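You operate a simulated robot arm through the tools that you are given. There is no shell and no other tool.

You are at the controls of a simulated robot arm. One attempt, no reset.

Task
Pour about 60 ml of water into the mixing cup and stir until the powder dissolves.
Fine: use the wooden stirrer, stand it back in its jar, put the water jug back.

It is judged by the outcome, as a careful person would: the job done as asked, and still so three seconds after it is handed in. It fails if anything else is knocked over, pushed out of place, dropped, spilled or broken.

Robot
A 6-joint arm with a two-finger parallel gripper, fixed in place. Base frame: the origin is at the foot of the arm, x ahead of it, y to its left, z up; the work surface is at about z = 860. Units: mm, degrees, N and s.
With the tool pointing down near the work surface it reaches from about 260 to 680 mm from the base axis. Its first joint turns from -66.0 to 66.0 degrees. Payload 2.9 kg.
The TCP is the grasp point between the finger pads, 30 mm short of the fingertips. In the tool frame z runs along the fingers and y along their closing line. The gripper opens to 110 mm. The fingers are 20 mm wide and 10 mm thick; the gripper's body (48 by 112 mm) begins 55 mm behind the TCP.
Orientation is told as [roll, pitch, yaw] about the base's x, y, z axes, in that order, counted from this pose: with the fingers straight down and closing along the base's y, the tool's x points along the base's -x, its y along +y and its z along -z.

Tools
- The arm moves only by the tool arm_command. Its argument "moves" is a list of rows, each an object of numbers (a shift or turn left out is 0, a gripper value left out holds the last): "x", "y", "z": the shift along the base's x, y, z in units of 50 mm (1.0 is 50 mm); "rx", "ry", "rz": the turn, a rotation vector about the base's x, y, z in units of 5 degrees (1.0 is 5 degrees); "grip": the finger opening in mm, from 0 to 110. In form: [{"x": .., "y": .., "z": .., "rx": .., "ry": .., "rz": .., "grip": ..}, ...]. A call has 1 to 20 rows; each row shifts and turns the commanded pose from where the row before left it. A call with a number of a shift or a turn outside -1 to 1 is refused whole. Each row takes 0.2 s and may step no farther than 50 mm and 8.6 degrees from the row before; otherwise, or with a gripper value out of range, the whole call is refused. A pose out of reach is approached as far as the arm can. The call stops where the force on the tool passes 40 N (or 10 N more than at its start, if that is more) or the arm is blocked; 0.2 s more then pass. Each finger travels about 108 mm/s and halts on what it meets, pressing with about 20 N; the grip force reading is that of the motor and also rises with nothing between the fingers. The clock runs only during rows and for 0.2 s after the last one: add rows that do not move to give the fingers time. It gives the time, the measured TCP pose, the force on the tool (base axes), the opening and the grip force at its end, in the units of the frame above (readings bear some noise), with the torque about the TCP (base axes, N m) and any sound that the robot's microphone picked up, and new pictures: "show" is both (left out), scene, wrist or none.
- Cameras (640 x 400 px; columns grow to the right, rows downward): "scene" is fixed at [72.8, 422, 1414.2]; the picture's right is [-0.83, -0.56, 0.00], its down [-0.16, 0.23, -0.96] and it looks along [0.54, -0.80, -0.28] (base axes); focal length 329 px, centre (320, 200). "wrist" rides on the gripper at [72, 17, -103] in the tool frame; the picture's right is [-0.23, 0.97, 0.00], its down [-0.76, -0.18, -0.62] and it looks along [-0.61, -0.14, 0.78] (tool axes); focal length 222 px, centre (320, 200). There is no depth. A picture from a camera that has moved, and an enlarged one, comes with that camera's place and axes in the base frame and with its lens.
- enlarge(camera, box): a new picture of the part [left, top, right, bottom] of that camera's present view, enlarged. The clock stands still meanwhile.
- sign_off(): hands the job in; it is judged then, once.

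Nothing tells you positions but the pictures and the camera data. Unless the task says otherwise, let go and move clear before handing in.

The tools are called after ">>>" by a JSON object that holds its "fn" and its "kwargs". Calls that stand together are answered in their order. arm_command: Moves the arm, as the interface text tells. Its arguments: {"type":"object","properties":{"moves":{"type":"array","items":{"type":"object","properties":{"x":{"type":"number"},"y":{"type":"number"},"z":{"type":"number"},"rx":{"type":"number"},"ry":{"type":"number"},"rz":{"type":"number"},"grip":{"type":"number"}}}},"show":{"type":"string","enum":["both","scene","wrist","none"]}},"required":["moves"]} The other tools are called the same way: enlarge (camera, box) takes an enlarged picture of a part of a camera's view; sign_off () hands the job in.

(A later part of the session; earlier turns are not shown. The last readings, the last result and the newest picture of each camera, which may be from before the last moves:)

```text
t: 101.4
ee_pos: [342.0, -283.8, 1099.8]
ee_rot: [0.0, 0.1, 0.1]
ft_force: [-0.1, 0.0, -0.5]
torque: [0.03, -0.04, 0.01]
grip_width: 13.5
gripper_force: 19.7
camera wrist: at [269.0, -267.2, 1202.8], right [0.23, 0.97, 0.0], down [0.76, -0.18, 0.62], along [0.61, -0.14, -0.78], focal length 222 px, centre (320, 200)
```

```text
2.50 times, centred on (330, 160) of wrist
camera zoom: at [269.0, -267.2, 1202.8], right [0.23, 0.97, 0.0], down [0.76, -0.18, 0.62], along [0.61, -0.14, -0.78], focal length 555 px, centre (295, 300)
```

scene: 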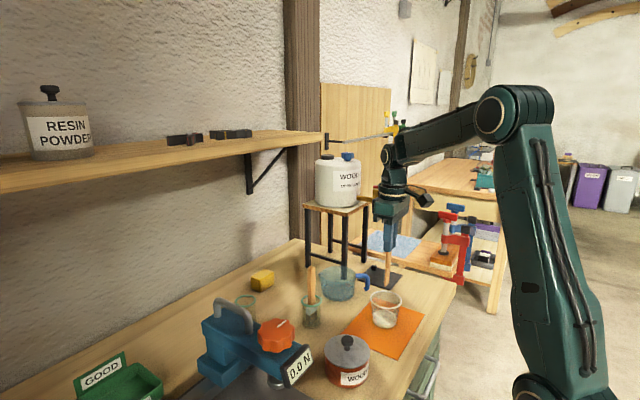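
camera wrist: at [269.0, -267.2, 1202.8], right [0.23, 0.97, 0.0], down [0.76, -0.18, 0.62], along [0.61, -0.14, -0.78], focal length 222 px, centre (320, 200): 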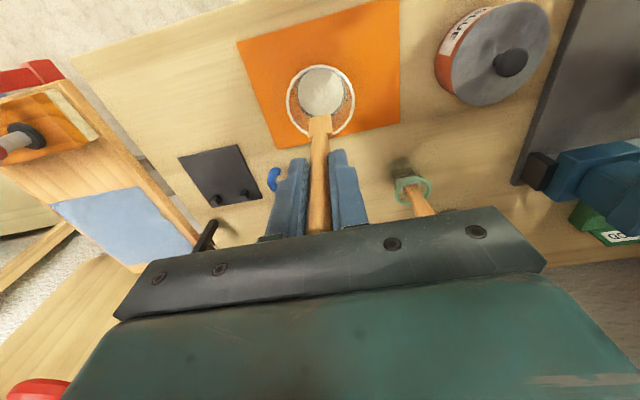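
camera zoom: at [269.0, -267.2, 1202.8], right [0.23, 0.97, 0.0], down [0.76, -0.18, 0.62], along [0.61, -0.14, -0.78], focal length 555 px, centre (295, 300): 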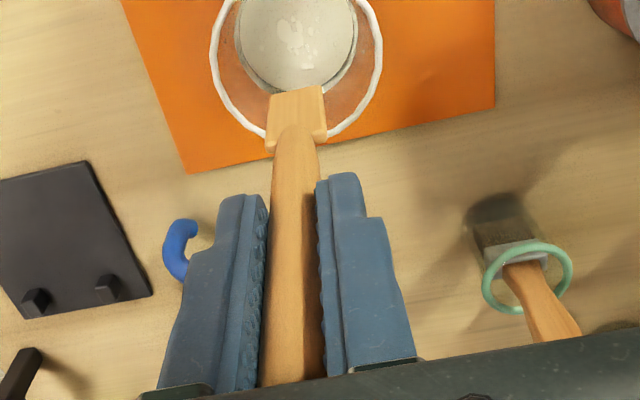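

The stirrer is centred over the cup, which I now place at about (343,-283). Lowering it in.

>>> {"fn": "arm_command", "kwargs": {"moves": [{"z": -0.4, "x": 0.01, "y": 0.01}, {"z": -0.4}, {"z": -0.4}, {"z": -0.3}, {"z": -0.2}, {}], "show": "both"}}

>>> {"fn": "enlarge", "kwargs": {"camera": "scene", "box": [350, 240, 430, 335]}}

>>> {"fn": "enlarge", "kwargs": {"camera": "wrist", "box": [240, 60, 420, 220]}}

```text
t: 102.8
ee_pos: [343.0, -282.5, 1014.0]
ee_rot: [0.0, 0.0, 0.1]
ft_force: [-0.1, 0.2, -0.2]
torque: [0.0, 0.02, 0.01]
grip_width: 13.5
gripper_force: 19.5
camera wrist: at [269.6, -265.7, 1118.3], right [0.23, 0.97, 0.0], down [0.76, -0.18, 0.62], along [0.61, -0.14, -0.78], focal length 222 px, centre (320, 200)
```

scene: 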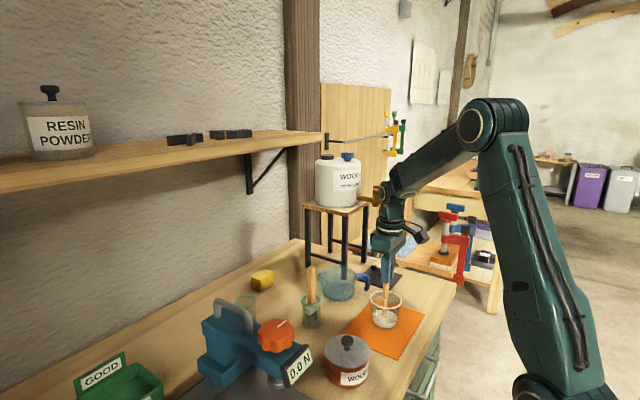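
wrist: 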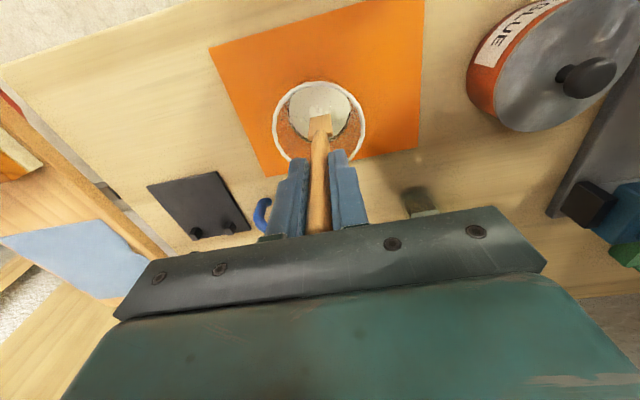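

```text
4.21 times, centred on (390, 288) of scene
camera zoom: at [72.8, 422.0, 1414.2], right [-0.83, -0.56, 0.0], down [-0.16, 0.23, -0.96], along [0.54, -0.8, -0.28], focal length 1385 px, centre (25, -168)
```

zoom: 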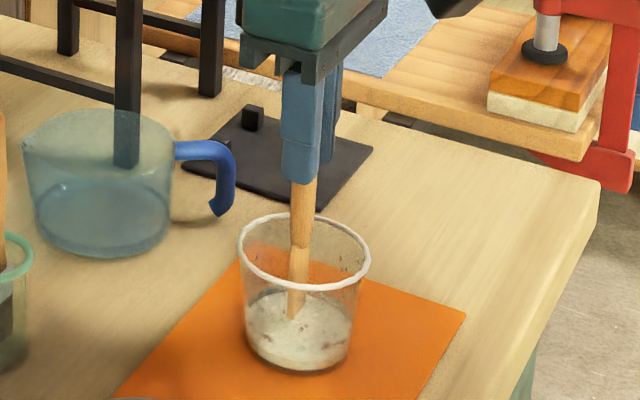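

```text
2.50 times, centred on (330, 140) of wrist
camera zoom: at [269.6, -265.7, 1118.3], right [0.23, 0.97, 0.0], down [0.76, -0.18, 0.62], along [0.61, -0.14, -0.78], focal length 555 px, centre (295, 350)
```

zoom: 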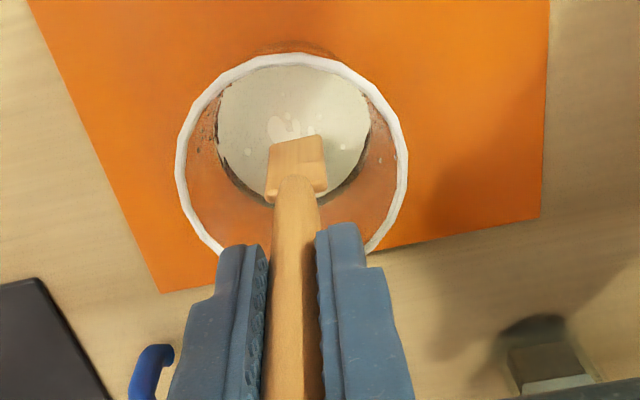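

The tip has entered the water, sitting a few mm toward +x of the cup's centre. I'll correct that, lower to just above the bottom, and do one slow test circle.

>>> {"fn": "arm_command", "kwargs": {"moves": [{"x": -0.1}, {"z": -0.2}, {"z": -0.18}, {"x": 0.1}, {"x": 0.06}, {"x": -0.047, "y": 0.113}, {"x": -0.113, "y": 0.047}, {"x": -0.113, "y": -0.047}, {"x": -0.047, "y": -0.113}, {"x": 0.047, "y": -0.113}, {"x": 0.113, "y": -0.047}, {"x": 0.113, "y": 0.047}, {"x": 0.047, "y": 0.113}], "show": "both"}}

>>> {"fn": "enlarge", "kwargs": {"camera": "scene", "box": [350, 240, 430, 335]}}

>>> {"fn": "enlarge", "kwargs": {"camera": "wrist", "box": [240, 60, 420, 220]}}

```text
t: 105.6
ee_pos: [347.4, -282.7, 994.9]
ee_rot: [-0.2, 0.0, 0.1]
ft_force: [0.2, -0.7, -0.2]
torque: [-0.04, 0.03, 0.0]
grip_width: 13.3
gripper_force: 20.1
camera wrist: at [272.9, -266.0, 1099.7], right [0.23, 0.97, 0.0], down [0.76, -0.18, 0.62], along [0.61, -0.14, -0.78], focal length 222 px, centre (320, 200)
```

scene: 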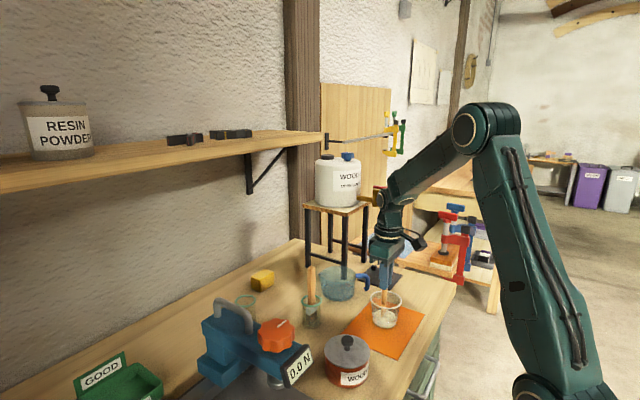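
wrist: 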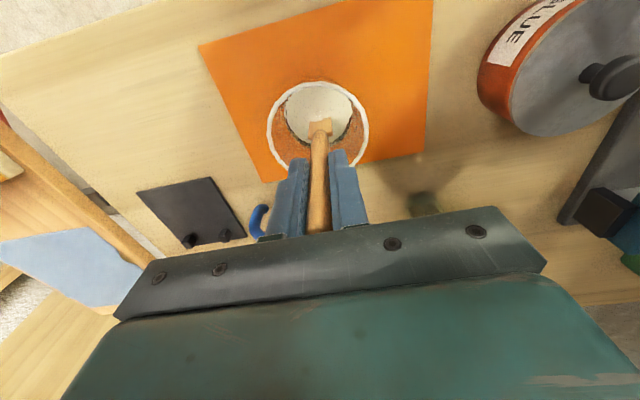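

```text
4.21 times, centred on (390, 288) of scene
camera zoom: at [72.8, 422.0, 1414.2], right [-0.83, -0.56, 0.0], down [-0.16, 0.23, -0.96], along [0.54, -0.8, -0.28], focal length 1385 px, centre (25, -168)
```

zoom: 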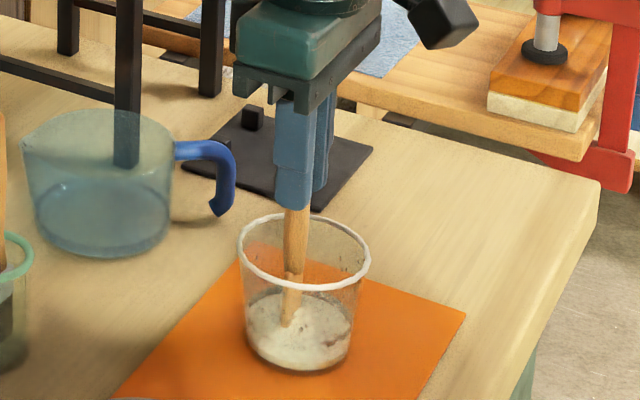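

```text
2.50 times, centred on (330, 140) of wrist
camera zoom: at [272.9, -266.0, 1099.7], right [0.23, 0.97, 0.0], down [0.76, -0.18, 0.62], along [0.61, -0.14, -0.78], focal length 555 px, centre (295, 350)
```

zoom: 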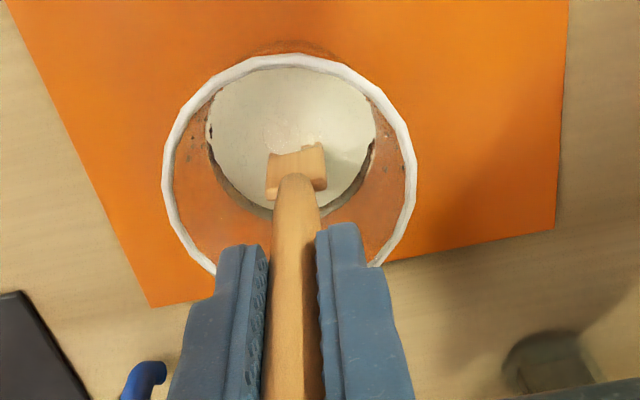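

The test circle is clean: no contact, cup unmoved, tip submerged. Stirring in earnest now.

>>> {"fn": "arm_command", "kwargs": {"moves": [{"x": 0.03}, {"x": -0.056, "y": 0.134}, {"x": -0.134, "y": 0.056}, {"x": -0.134, "y": -0.056}, {"x": -0.056, "y": -0.134}, {"x": 0.056, "y": -0.134}, {"x": 0.134, "y": -0.056}, {"x": 0.134, "y": 0.056}, {"x": 0.056, "y": 0.134}, {"x": -0.056, "y": 0.134}, {"x": -0.134, "y": 0.056}, {"x": -0.134, "y": -0.056}, {"x": -0.056, "y": -0.134}, {"x": 0.056, "y": -0.134}, {"x": 0.134, "y": -0.056}, {"x": 0.134, "y": 0.056}, {"x": 0.056, "y": 0.134}], "show": "scene"}}

>>> {"fn": "enlarge", "kwargs": {"camera": "scene", "box": [360, 270, 420, 335]}}

```text
t: 109.2
ee_pos: [347.3, -282.4, 996.0]
ee_rot: [-0.1, 0.0, 0.1]
ft_force: [-0.1, 0.4, 0.4]
torque: [-0.04, 0.01, 0.02]
grip_width: 13.5
gripper_force: 20.1
```

scene: 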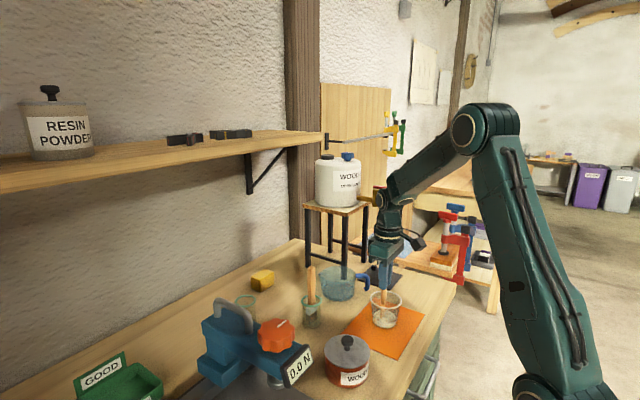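

```text
6.15 times, centred on (390, 302) of scene
camera zoom: at [72.8, 422.0, 1414.2], right [-0.83, -0.56, 0.0], down [-0.16, 0.23, -0.96], along [0.54, -0.8, -0.28], focal length 2025 px, centre (-111, -431)
```

zoom: 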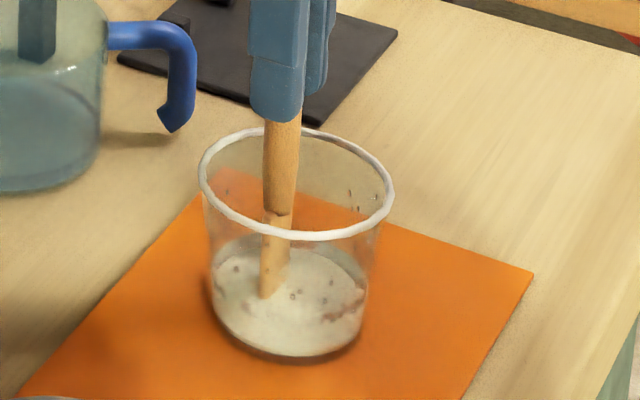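

No splashing and the cup stays put. Continuing a bit faster.

>>> {"fn": "arm_command", "kwargs": {"moves": [{"x": -0.095, "y": 0.165}, {"x": -0.19}, {"x": -0.095, "y": -0.165}, {"x": 0.095, "y": -0.165}, {"x": 0.19}, {"x": 0.095, "y": 0.165}, {"x": -0.095, "y": 0.165}, {"x": -0.19}, {"x": -0.095, "y": -0.165}, {"x": 0.095, "y": -0.165}, {"x": 0.19}, {"x": 0.095, "y": 0.165}, {"x": -0.095, "y": 0.165}, {"x": -0.19}, {"x": -0.095, "y": -0.165}, {"x": 0.095, "y": -0.165}, {"x": 0.19}, {"x": 0.095, "y": 0.165}], "show": "none"}}

>>> {"fn": "arm_command", "kwargs": {"moves": [{"x": -0.095, "y": 0.165}, {"x": -0.19}, {"x": -0.095, "y": -0.165}, {"x": 0.095, "y": -0.165}, {"x": 0.19}, {"x": 0.095, "y": 0.165}, {"x": -0.095, "y": 0.165}, {"x": -0.19}, {"x": -0.095, "y": -0.165}, {"x": 0.095, "y": -0.165}, {"x": 0.19}, {"x": 0.095, "y": 0.165}, {"x": -0.095, "y": 0.165}, {"x": -0.19}, {"x": -0.095, "y": -0.165}, {"x": 0.095, "y": -0.165}, {"x": 0.19}, {"x": 0.095, "y": 0.165}], "show": "both"}}

>>> {"fn": "enlarge", "kwargs": {"camera": "scene", "box": [360, 270, 420, 335]}}

>>> {"fn": "enlarge", "kwargs": {"camera": "wrist", "box": [240, 60, 420, 220]}}

```text
t: 113.0
ee_pos: [348.1, -282.5, 996.2]
ee_rot: [-0.2, 0.0, 0.1]
ft_force: [0.3, 0.5, 0.5]
torque: [0.03, -0.02, 0.0]
grip_width: 13.9
gripper_force: 20.2
```

```text
t: 116.8
ee_pos: [347.3, -283.0, 995.9]
ee_rot: [-0.3, -0.1, 0.0]
ft_force: [0.1, -2.7, 2.9]
torque: [-0.27, 0.03, -0.02]
grip_width: 14.1
gripper_force: 19.4
camera wrist: at [274.3, -265.8, 1099.3], right [0.23, 0.97, 0.0], down [0.76, -0.18, 0.62], along [0.61, -0.14, -0.78], focal length 222 px, centre (320, 200)
```

scene: 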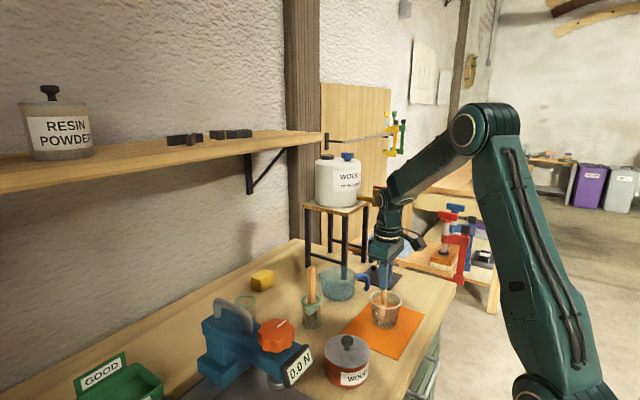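
wrist: 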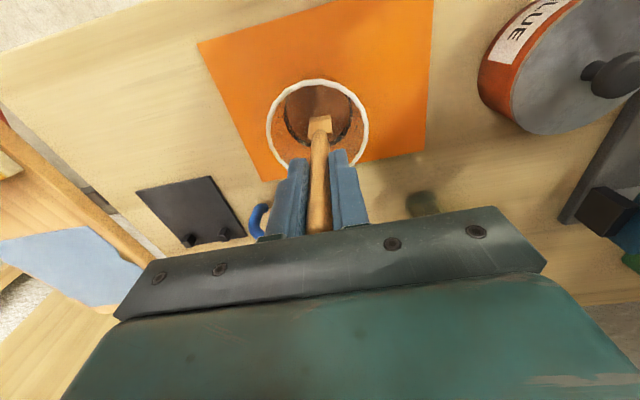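

```text
6.15 times, centred on (390, 302) of scene
camera zoom: at [72.8, 422.0, 1414.2], right [-0.83, -0.56, 0.0], down [-0.16, 0.23, -0.96], along [0.54, -0.8, -0.28], focal length 2025 px, centre (-111, -431)
```

zoom: 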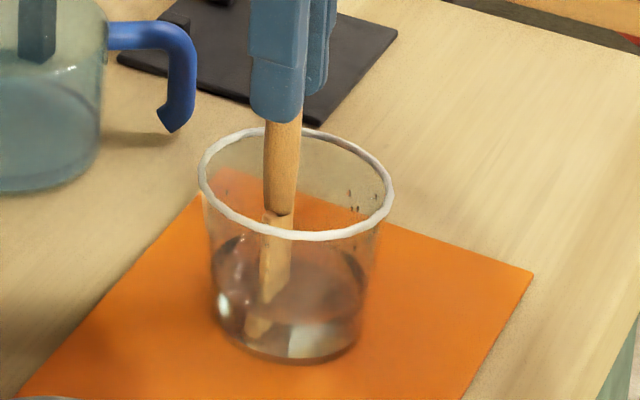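

```text
2.50 times, centred on (330, 140) of wrist
camera zoom: at [274.3, -265.8, 1099.3], right [0.23, 0.97, 0.0], down [0.76, -0.18, 0.62], along [0.61, -0.14, -0.78], focal length 555 px, centre (295, 350)
```

zoom: 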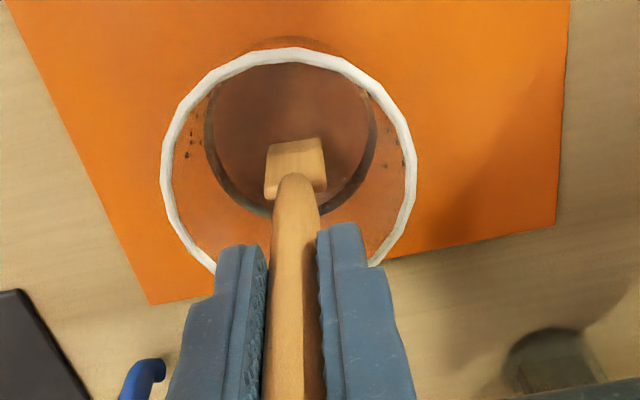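

The liquid has turned clear, so the powder looks dissolved. There's a small contact force, so I'll move the stick back to centre and check.

>>> {"fn": "arm_command", "kwargs": {"moves": [{"x": -0.1}, {"x": -0.09}, {}, {}], "show": "both"}}

>>> {"fn": "enlarge", "kwargs": {"camera": "scene", "box": [360, 270, 420, 335]}}

>>> {"fn": "enlarge", "kwargs": {"camera": "wrist", "box": [240, 60, 420, 220]}}

```text
t: 117.8
ee_pos: [339.1, -282.4, 995.3]
ee_rot: [-0.1, 0.0, 0.1]
ft_force: [0.8, 0.0, 1.2]
torque: [0.05, -0.02, -0.02]
grip_width: 14.2
gripper_force: 20.1
camera wrist: at [264.7, -265.8, 1099.6], right [0.23, 0.97, 0.0], down [0.76, -0.18, 0.62], along [0.61, -0.14, -0.78], focal length 222 px, centre (320, 200)
```

scene: 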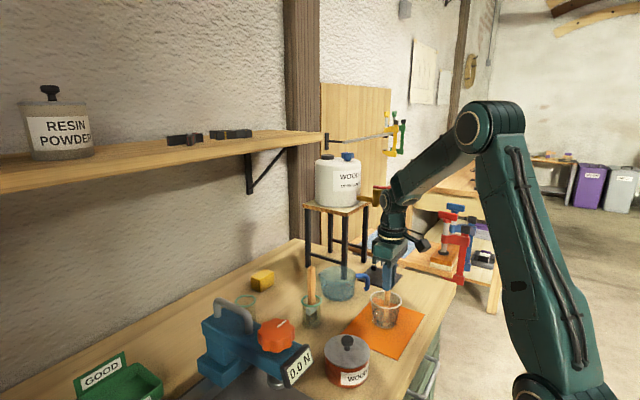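
wrist: 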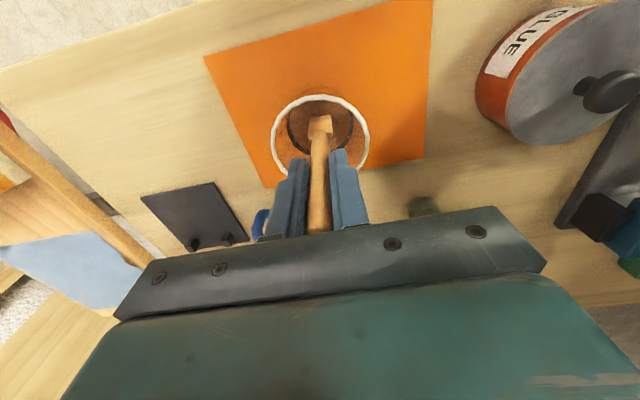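

```text
6.15 times, centred on (390, 302) of scene
camera zoom: at [72.8, 422.0, 1414.2], right [-0.83, -0.56, 0.0], down [-0.16, 0.23, -0.96], along [0.54, -0.8, -0.28], focal length 2025 px, centre (-111, -431)
```

zoom: 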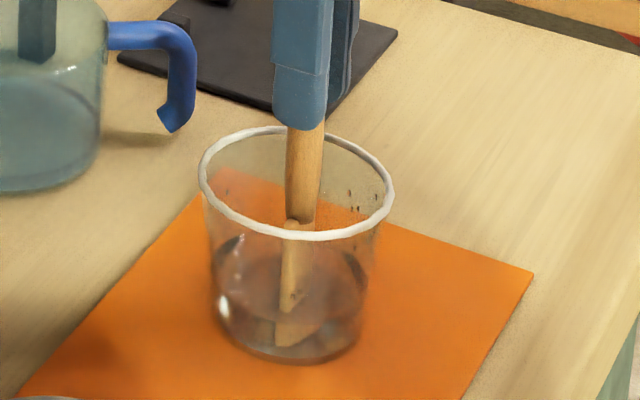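

```text
2.50 times, centred on (330, 140) of wrist
camera zoom: at [264.7, -265.8, 1099.6], right [0.23, 0.97, 0.0], down [0.76, -0.18, 0.62], along [0.61, -0.14, -0.78], focal length 555 px, centre (295, 350)
```

zoom: 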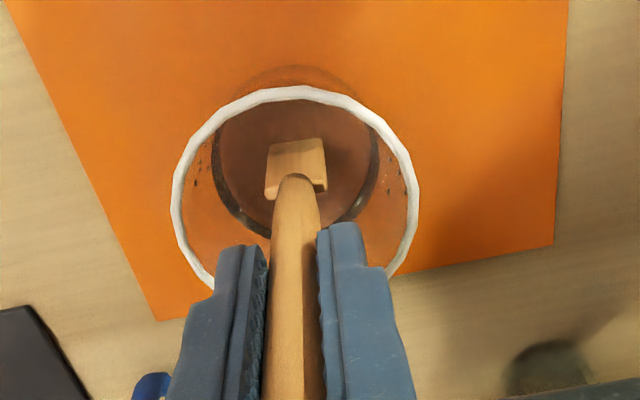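

It's clear all the way to the bottom. I'll do two more gentle, smaller circles for good measure, then raise the stick and let it drip over the cup.

>>> {"fn": "arm_command", "kwargs": {"moves": [{"z": 0.03, "x": 0.1}, {"x": -0.05, "y": 0.087}, {"x": -0.1}, {"x": -0.05, "y": -0.087}, {"x": 0.05, "y": -0.087}, {"x": 0.1}, {"x": 0.05, "y": 0.087}, {"x": -0.05, "y": 0.087}, {"x": -0.1}, {"x": -0.05, "y": -0.087}, {"x": 0.05, "y": -0.087}, {"x": 0.1}, {"x": 0.05, "y": 0.087}, {"x": -0.1}, {}], "show": "scene"}}

>>> {"fn": "enlarge", "kwargs": {"camera": "scene", "box": [360, 270, 420, 335]}}

>>> {"fn": "arm_command", "kwargs": {"moves": [{"z": 0.15}, {"z": 0.2}, {"z": 0.2}, {"z": 0.2}, {"z": 0.2}, {}, {}, {}, {}, {}, {}, {}, {}], "show": "both"}}

>>> {"fn": "enlarge", "kwargs": {"camera": "scene", "box": [350, 240, 430, 335]}}

>>> {"fn": "enlarge", "kwargs": {"camera": "wrist", "box": [240, 60, 420, 220]}}

```text
t: 121.0
ee_pos: [338.0, -281.8, 996.4]
ee_rot: [-0.1, 0.0, 0.1]
ft_force: [0.7, 0.1, -0.5]
torque: [0.0, 0.0, 0.0]
grip_width: 14.3
gripper_force: 20.5
```

scene: 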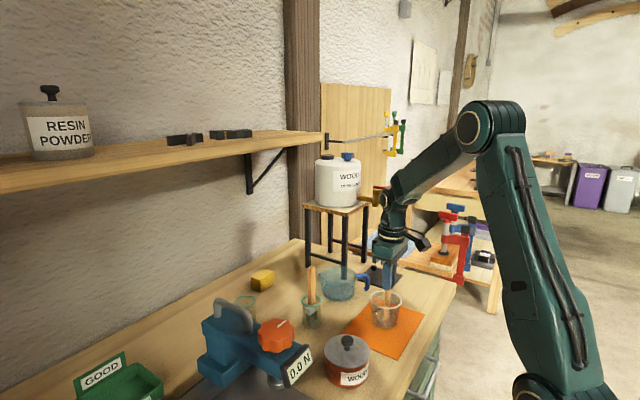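

```text
6.15 times, centred on (390, 302) of scene
camera zoom: at [72.8, 422.0, 1414.2], right [-0.83, -0.56, 0.0], down [-0.16, 0.23, -0.96], along [0.54, -0.8, -0.28], focal length 2025 px, centre (-111, -431)
```

zoom: 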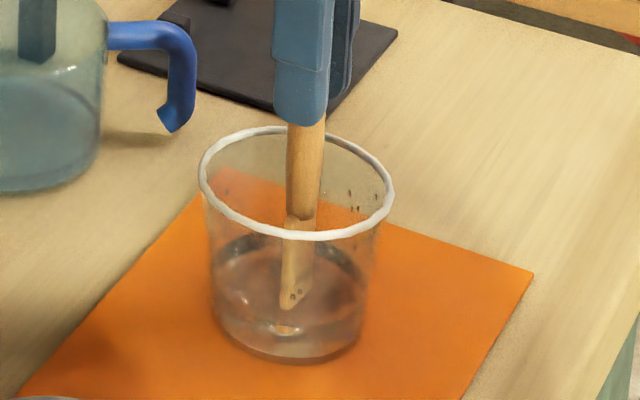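

```text
t: 123.8
ee_pos: [339.4, -282.7, 1044.7]
ee_rot: [-0.2, 0.0, 0.1]
ft_force: [0.5, -0.5, -0.6]
torque: [-0.04, 0.0, 0.0]
grip_width: 14.1
gripper_force: 19.8
camera wrist: at [265.3, -266.1, 1149.0], right [0.23, 0.97, 0.0], down [0.76, -0.18, 0.62], along [0.61, -0.14, -0.78], focal length 222 px, centre (320, 200)
```

scene: 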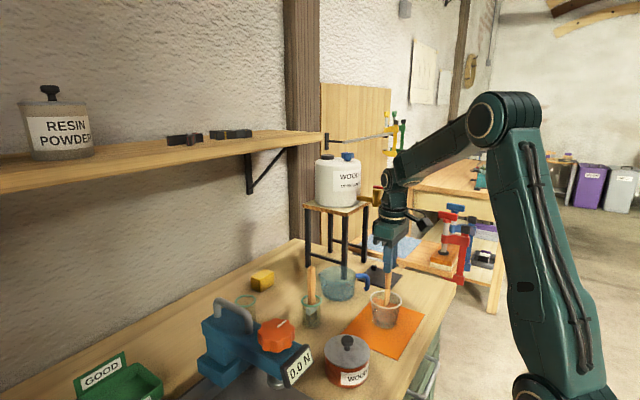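
wrist: 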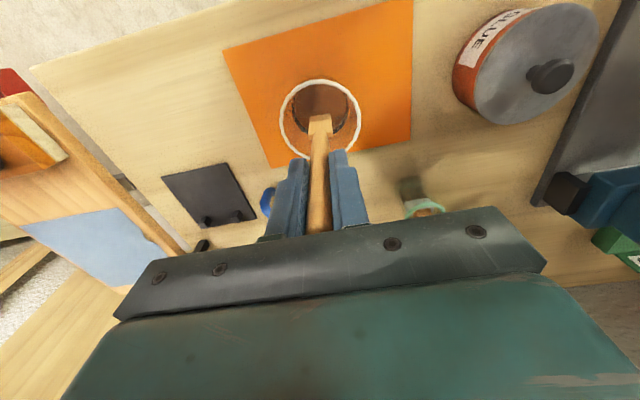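

```text
4.21 times, centred on (390, 288) of scene
camera zoom: at [72.8, 422.0, 1414.2], right [-0.83, -0.56, 0.0], down [-0.16, 0.23, -0.96], along [0.54, -0.8, -0.28], focal length 1385 px, centre (25, -168)
```

zoom: 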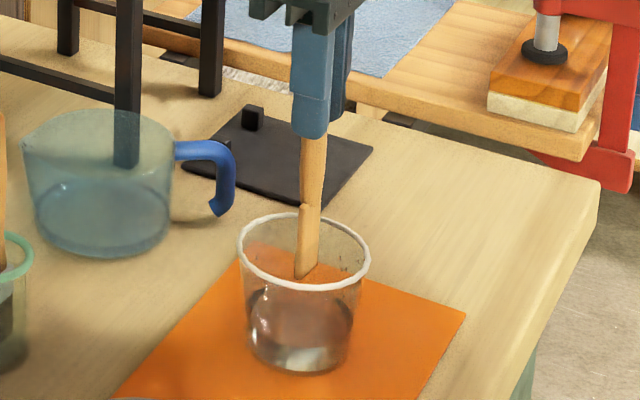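

```text
2.50 times, centred on (330, 140) of wrist
camera zoom: at [265.3, -266.1, 1149.0], right [0.23, 0.97, 0.0], down [0.76, -0.18, 0.62], along [0.61, -0.14, -0.78], focal length 555 px, centre (295, 350)
```

zoom: 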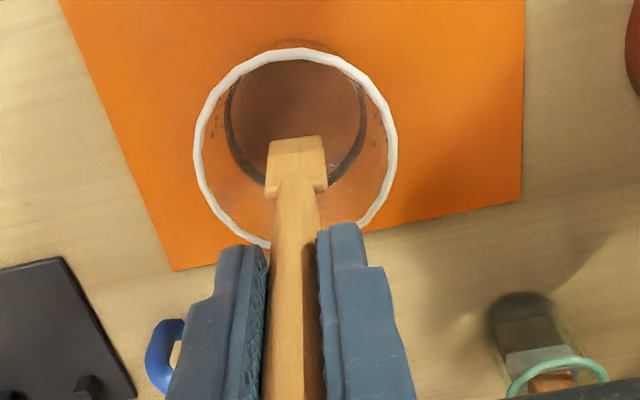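

The mix is clear and the stirrer hasn't shifted in the grip. I'll raise it, wait briefly for drips over the cup, then retrace the same lane to its jar.

>>> {"fn": "arm_command", "kwargs": {"moves": [{"z": 0.3}, {"z": 0.4}, {"z": 0.4}, {}, {}, {}, {}, {}, {}, {}], "show": "scene"}}

>>> {"fn": "enlarge", "kwargs": {"camera": "scene", "box": [355, 240, 415, 335]}}

```text
t: 126.0
ee_pos: [338.2, -282.5, 1098.7]
ee_rot: [-0.1, 0.0, 0.1]
ft_force: [-1.1, 0.2, -0.1]
torque: [0.05, 0.06, 0.0]
grip_width: 13.9
gripper_force: 19.7
```

scene: 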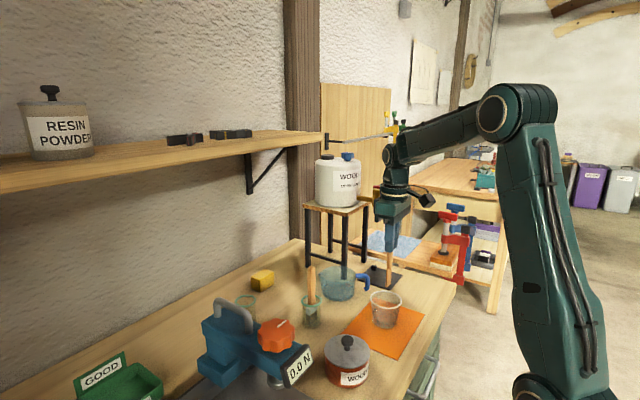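

```text
4.21 times, centred on (385, 288) of scene
camera zoom: at [72.8, 422.0, 1414.2], right [-0.83, -0.56, 0.0], down [-0.16, 0.23, -0.96], along [0.54, -0.8, -0.28], focal length 1385 px, centre (46, -168)
```

zoom: 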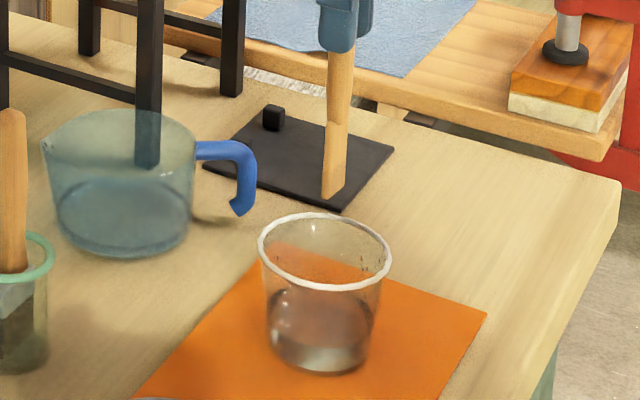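

I'll look closer at the cup's bottom to make sure nothing is left undissolved.

>>> {"fn": "enlarge", "kwargs": {"camera": "scene", "box": [366, 285, 406, 333]}}

>>> {"fn": "arm_command", "kwargs": {"moves": [{}], "show": "wrist"}}

>>> {"fn": "enlarge", "kwargs": {"camera": "wrist", "box": [270, 50, 370, 150]}}

```text
8.33 times, centred on (386, 309) of scene
camera zoom: at [72.8, 422.0, 1414.2], right [-0.83, -0.56, 0.0], down [-0.16, 0.23, -0.96], along [0.54, -0.8, -0.28], focal length 2742 px, centre (-230, -708)
```

zoom: 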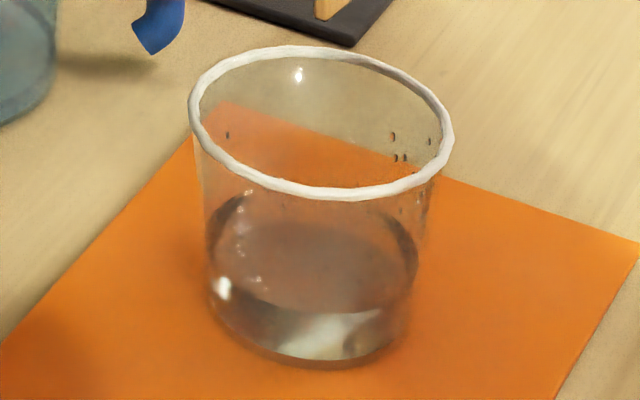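

```text
t: 126.4
ee_pos: [339.0, -282.3, 1099.8]
ee_rot: [-0.1, -0.1, 0.1]
ft_force: [-0.4, 0.9, -1.1]
torque: [0.02, 0.04, -0.03]
grip_width: 14.0
gripper_force: 20.3
camera wrist: at [264.8, -266.1, 1203.6], right [0.23, 0.97, 0.0], down [0.76, -0.18, 0.62], along [0.61, -0.14, -0.78], focal length 222 px, centre (320, 200)
```

wrist: 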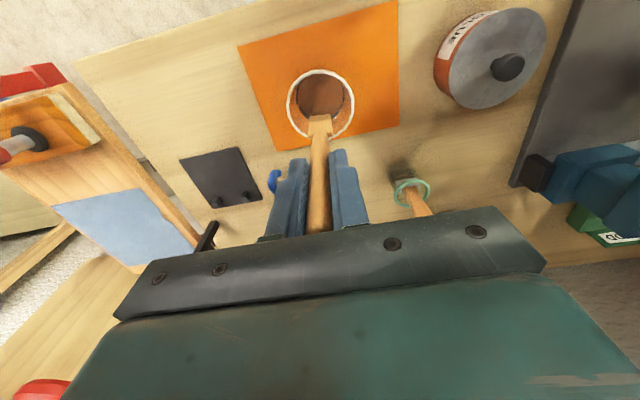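

```text
4.00 times, centred on (320, 100) of wrist
camera zoom: at [264.8, -266.1, 1203.6], right [0.23, 0.97, 0.0], down [0.76, -0.18, 0.62], along [0.61, -0.14, -0.78], focal length 888 px, centre (320, 600)
```

zoom: 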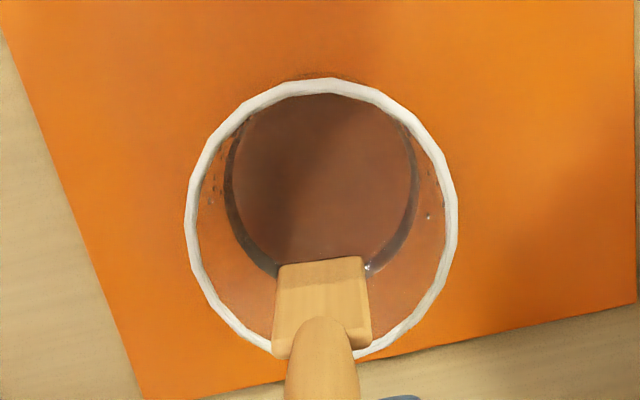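

The liquid is clear with no powder left, and the level also fits roughly 50–60 ml. Carrying the stirrer back along the same lane.

>>> {"fn": "arm_command", "kwargs": {"moves": [{"x": 0.355, "y": 0.425}, {"x": 0.375, "y": 0.41}, {"x": 0.375, "y": 0.41}, {"x": 0.4, "y": 0.41}, {"x": 0.075, "y": 0.475}, {"x": 0.075, "y": 0.475}, {"x": 0.075, "y": 0.475}, {"x": 0.075, "y": 0.45}, {}], "show": "scene"}}

>>> {"fn": "arm_command", "kwargs": {"moves": [{"x": 0.3, "y": 0.05}, {"x": 0.4, "y": 0.05, "z": -0.04}, {"x": 0.4, "y": 0.05, "z": -0.04}, {"x": 0.4, "y": 0.05, "z": -0.04}, {"x": 0.4, "y": 0.05, "z": -0.04}, {"x": 0.4, "y": 0.05, "z": -0.04}, {"x": 0.4, "y": 0.05, "z": -0.04}, {"x": 0.4, "y": 0.05, "z": -0.04}, {"x": 0.4, "y": 0.05, "z": -0.03}, {"x": 0.3, "y": 0.02}, {}], "show": "both"}}

>>> {"fn": "enlarge", "kwargs": {"camera": "scene", "box": [200, 200, 320, 310]}}

>>> {"fn": "enlarge", "kwargs": {"camera": "wrist", "box": [240, 80, 420, 240]}}

```text
t: 128.4
ee_pos: [428.3, -105.2, 1099.1]
ee_rot: [0.0, 0.0, 0.1]
ft_force: [-0.9, 0.7, -0.3]
torque: [0.01, 0.0, 0.0]
grip_width: 13.9
gripper_force: 19.9
```

scene: 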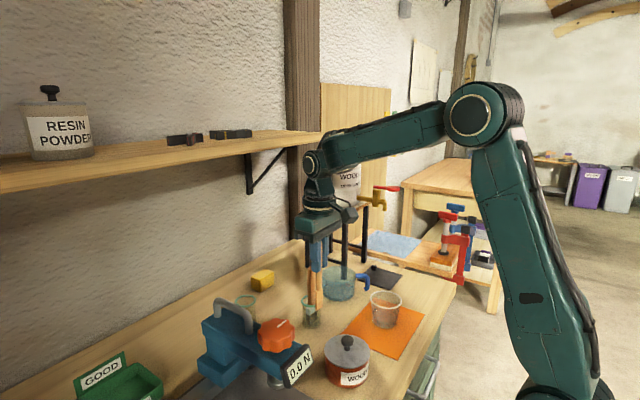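

```text
t: 130.8
ee_pos: [620.5, -84.7, 1083.1]
ee_rot: [0.0, 0.1, 0.0]
ft_force: [-0.2, -0.1, -0.1]
torque: [0.01, -0.02, -0.01]
grip_width: 14.3
gripper_force: 20.1
camera wrist: at [545.9, -66.2, 1187.8], right [0.23, 0.97, 0.0], down [0.76, -0.18, 0.62], along [0.61, -0.14, -0.78], focal length 222 px, centre (320, 200)
```

scene: 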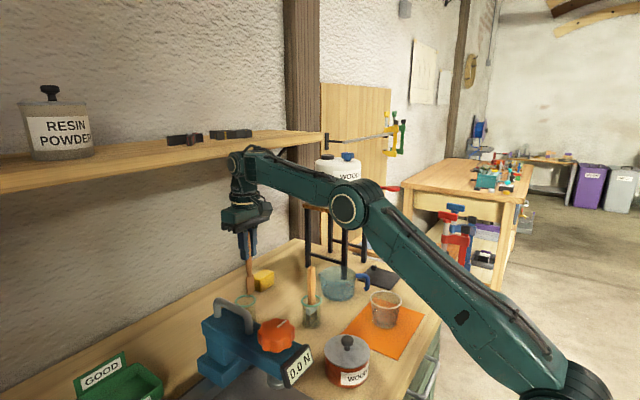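
wrist: 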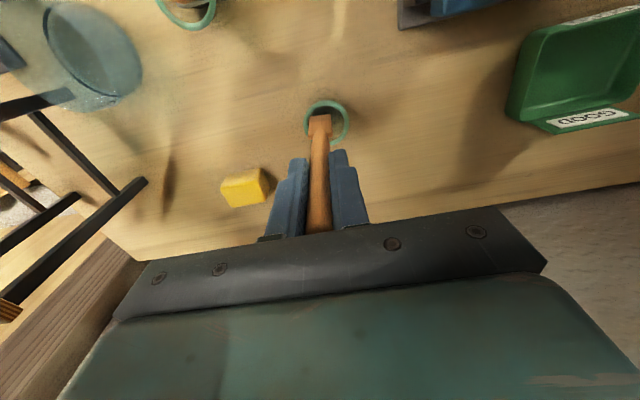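

```text
3.64 times, centred on (260, 255) of scene
camera zoom: at [72.8, 422.0, 1414.2], right [-0.83, -0.56, 0.0], down [-0.16, 0.23, -0.96], along [0.54, -0.8, -0.28], focal length 1196 px, centre (538, 0)
```

zoom: 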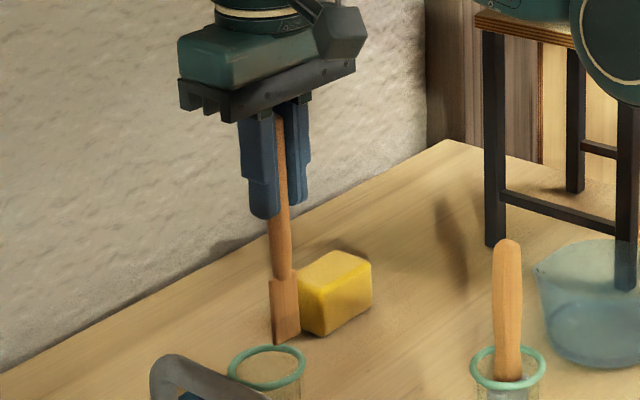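

```text
2.50 times, centred on (330, 160) of wrist
camera zoom: at [545.9, -66.2, 1187.8], right [0.23, 0.97, 0.0], down [0.76, -0.18, 0.62], along [0.61, -0.14, -0.78], focal length 555 px, centre (295, 300)
```

zoom: 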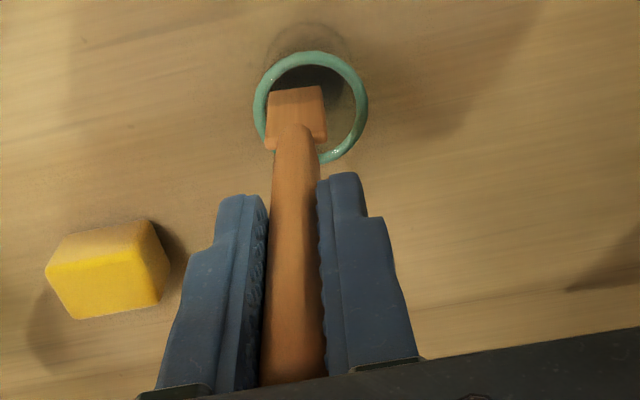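

Aligning to the exact exit pose and checking the paddle sits over the jar mouth before inserting.

>>> {"fn": "arm_command", "kwargs": {"moves": [{"x": 0.1, "y": 0.04}, {"x": 0.06, "y": 0.03}, {}], "show": "both"}}

>>> {"fn": "enlarge", "kwargs": {"camera": "scene", "box": [200, 200, 320, 310]}}

>>> {"fn": "enlarge", "kwargs": {"camera": "wrist", "box": [240, 80, 420, 240]}}

```text
t: 131.6
ee_pos: [627.3, -79.5, 1084.5]
ee_rot: [-0.1, -0.1, 0.1]
ft_force: [0.5, 0.2, -0.1]
torque: [0.0, 0.01, 0.0]
grip_width: 13.9
gripper_force: 20.0
camera wrist: at [553.9, -62.7, 1188.1], right [0.23, 0.97, 0.0], down [0.76, -0.18, 0.62], along [0.61, -0.14, -0.78], focal length 222 px, centre (320, 200)
```

scene: 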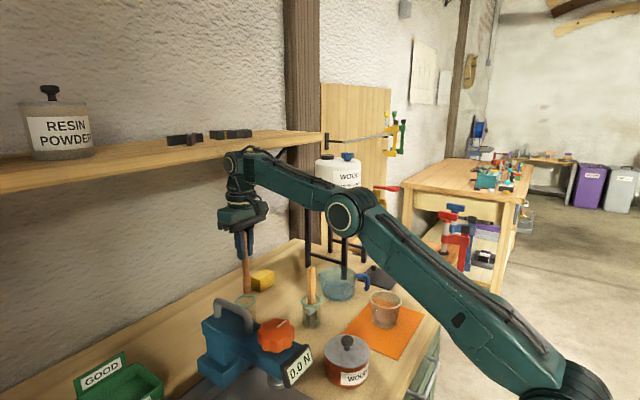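
wrist: 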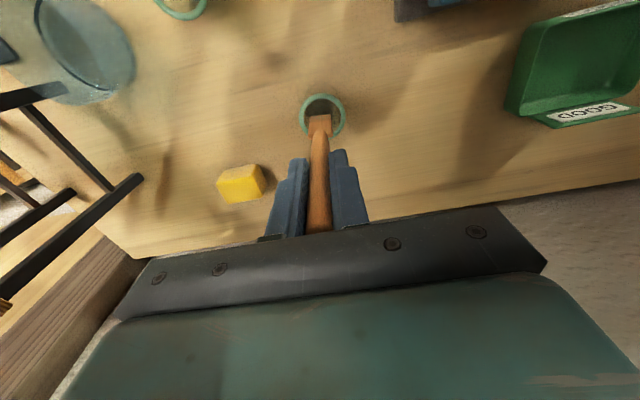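

```text
3.64 times, centred on (260, 255) of scene
camera zoom: at [72.8, 422.0, 1414.2], right [-0.83, -0.56, 0.0], down [-0.16, 0.23, -0.96], along [0.54, -0.8, -0.28], focal length 1196 px, centre (538, 0)
```

zoom: 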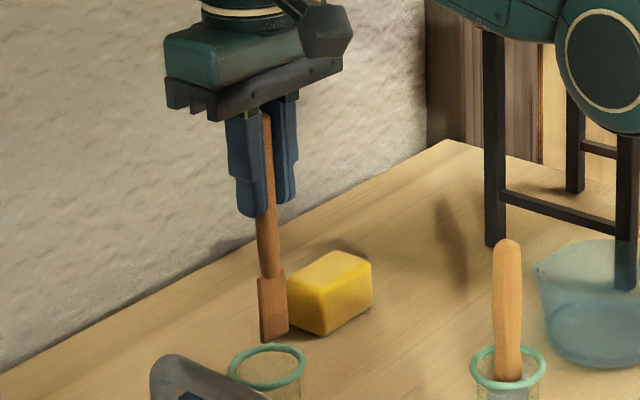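

```text
2.50 times, centred on (330, 160) of wrist
camera zoom: at [553.9, -62.7, 1188.1], right [0.23, 0.97, 0.0], down [0.76, -0.18, 0.62], along [0.61, -0.14, -0.78], focal length 555 px, centre (295, 300)
```

zoom: 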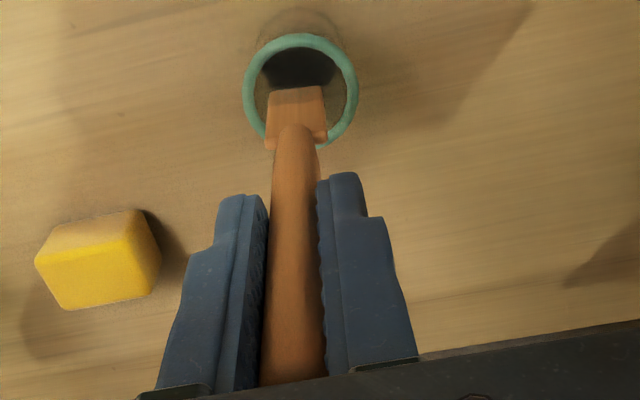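

Matches the exit view. Inserting partway.

>>> {"fn": "arm_command", "kwargs": {"moves": [{"z": -0.16, "x": 0.02}, {"z": -0.22, "x": 0.03}, {"z": -0.24, "x": 0.03}, {"z": -0.24, "x": 0.03}, {}], "show": "both"}}

>>> {"fn": "enlarge", "kwargs": {"camera": "scene", "box": [200, 210, 320, 320]}}

>>> {"fn": "enlarge", "kwargs": {"camera": "wrist", "box": [240, 80, 420, 240]}}

```text
t: 132.8
ee_pos: [632.1, -78.4, 1041.7]
ee_rot: [-0.1, 0.0, 0.1]
ft_force: [0.2, -1.5, -0.2]
torque: [-0.03, 0.0, 0.02]
grip_width: 14.2
gripper_force: 19.3
camera wrist: at [559.0, -62.0, 1145.3], right [0.23, 0.97, 0.0], down [0.76, -0.18, 0.62], along [0.61, -0.14, -0.78], focal length 222 px, centre (320, 200)
```

scene: 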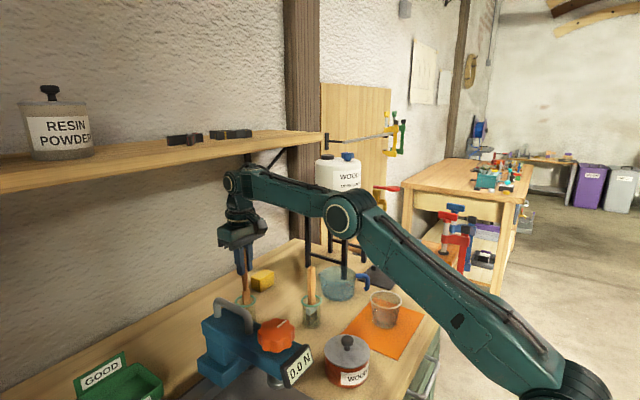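
wrist: 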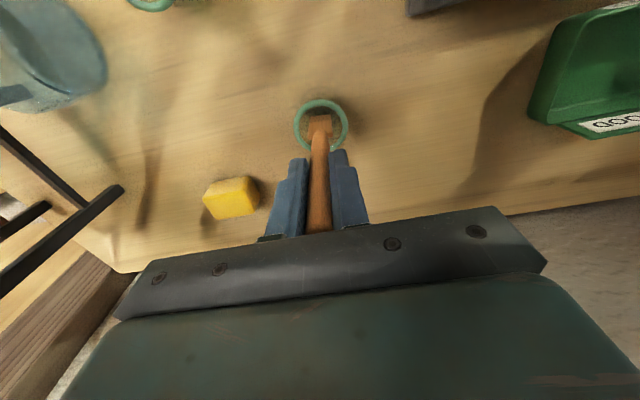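

```text
3.64 times, centred on (260, 265) of scene
camera zoom: at [72.8, 422.0, 1414.2], right [-0.83, -0.56, 0.0], down [-0.16, 0.23, -0.96], along [0.54, -0.8, -0.28], focal length 1196 px, centre (538, -36)
```

zoom: 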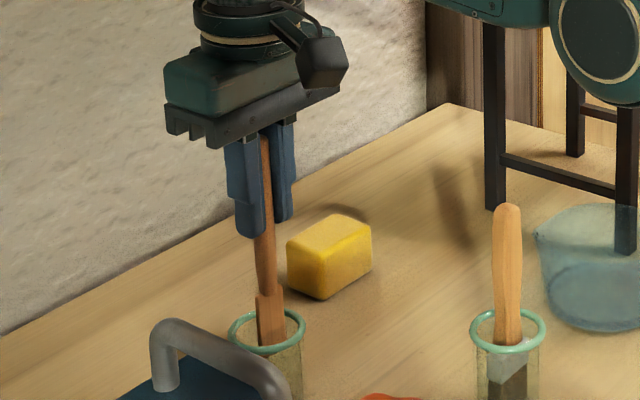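

```text
2.50 times, centred on (330, 160) of wrist
camera zoom: at [559.0, -62.0, 1145.3], right [0.23, 0.97, 0.0], down [0.76, -0.18, 0.62], along [0.61, -0.14, -0.78], focal length 555 px, centre (295, 300)
```

zoom: 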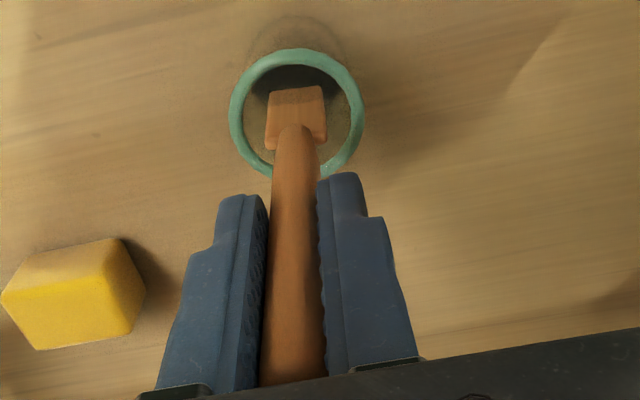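

The paddle is inside the jar mouth. Lowering the rest of the way with a slight y correction.

>>> {"fn": "arm_command", "kwargs": {"moves": [{"z": -0.24, "x": 0.03, "y": -0.02}, {"z": -0.24, "x": 0.03, "y": -0.02}, {"z": -0.24, "x": 0.03}, {"z": -0.16, "x": 0.025}, {"z": -0.08, "x": 0.015}, {}, {}], "show": "both"}}

>>> {"fn": "enlarge", "kwargs": {"camera": "scene", "box": [200, 210, 320, 320]}}

>>> {"fn": "enlarge", "kwargs": {"camera": "wrist", "box": [240, 80, 420, 240]}}

```text
t: 134.4
ee_pos: [639.9, -80.5, 993.0]
ee_rot: [-0.1, 0.0, 0.1]
ft_force: [-1.5, -0.8, 2.9]
torque: [-0.01, 0.12, -0.02]
grip_width: 14.0
gripper_force: 19.9
camera wrist: at [565.2, -64.3, 1097.4], right [0.23, 0.97, 0.0], down [0.76, -0.18, 0.62], along [0.61, -0.14, -0.78], focal length 222 px, centre (320, 200)
```

scene: 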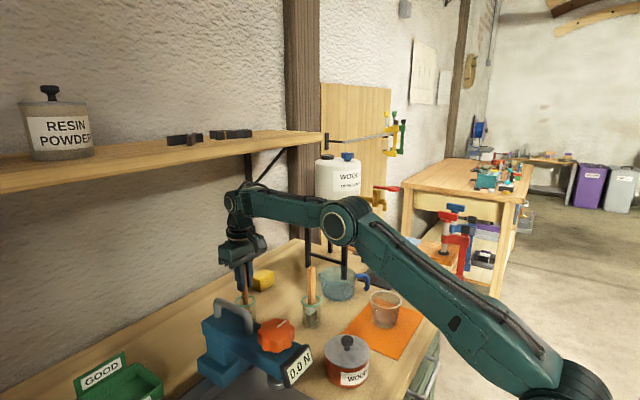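
wrist: 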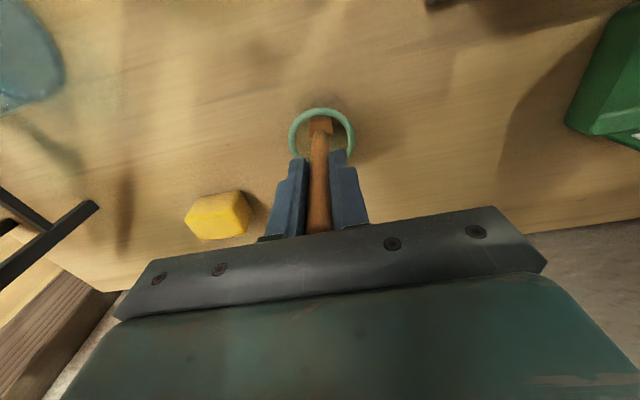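

```text
3.64 times, centred on (260, 265) of scene
camera zoom: at [72.7, 422.0, 1414.2], right [-0.83, -0.56, 0.0], down [-0.16, 0.23, -0.96], along [0.54, -0.8, -0.28], focal length 1196 px, centre (538, -36)
```

zoom: 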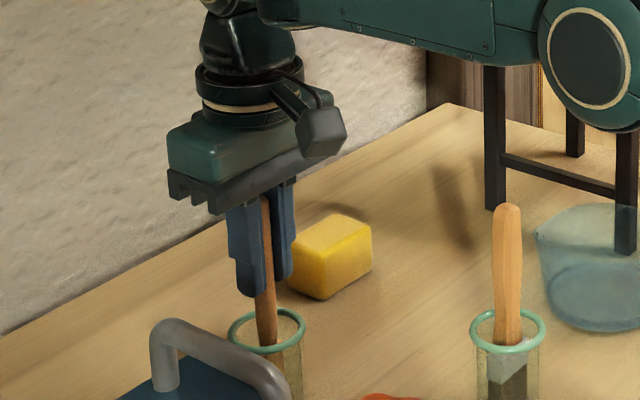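

```text
2.50 times, centred on (330, 160) of wrist
camera zoom: at [565.2, -64.3, 1097.4], right [0.23, 0.97, 0.0], down [0.76, -0.18, 0.62], along [0.61, -0.14, -0.78], focal length 555 px, centre (295, 300)
```

zoom: 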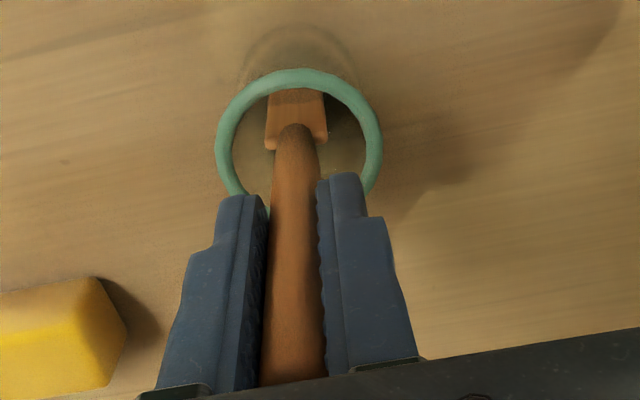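

It has touched down: about 3 N up and a little sideways push. I'll relieve the side load by 2 mm and re-read.

>>> {"fn": "arm_command", "kwargs": {"moves": [{"x": -0.04}, {}, {}], "show": "none"}}

>>> {"fn": "arm_command", "kwargs": {"moves": [{}], "show": "scene"}}

>>> {"fn": "enlarge", "kwargs": {"camera": "scene", "box": [225, 265, 285, 325]}}

```text
t: 135.2
ee_pos: [636.8, -81.4, 993.4]
ee_rot: [-0.1, 0.0, 0.1]
ft_force: [0.9, -0.8, 0.8]
torque: [0.05, -0.07, -0.03]
grip_width: 14.0
gripper_force: 20.2
```

```text
t: 135.6
ee_pos: [636.9, -80.2, 992.8]
ee_rot: [-0.1, 0.0, 0.0]
ft_force: [-0.1, -1.0, 1.1]
torque: [0.0, -0.01, -0.03]
grip_width: 14.2
gripper_force: 19.9
```

scene: 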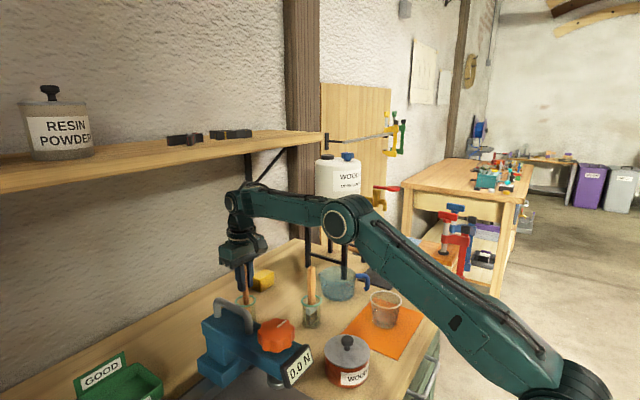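

```text
6.67 times, centred on (255, 295) of scene
camera zoom: at [72.8, 422.0, 1414.2], right [-0.83, -0.56, 0.0], down [-0.16, 0.23, -0.96], along [0.54, -0.8, -0.28], focal length 2193 px, centre (753, -433)
```

zoom: 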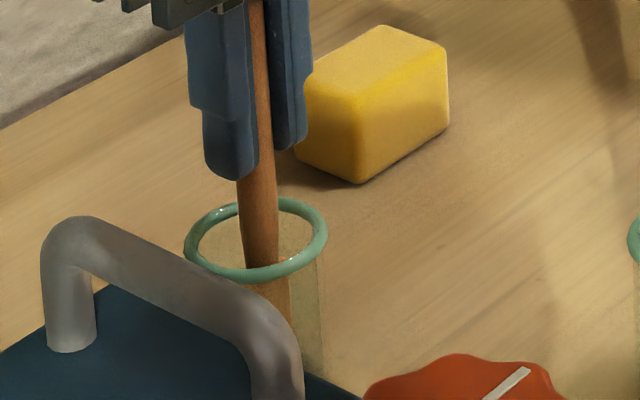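

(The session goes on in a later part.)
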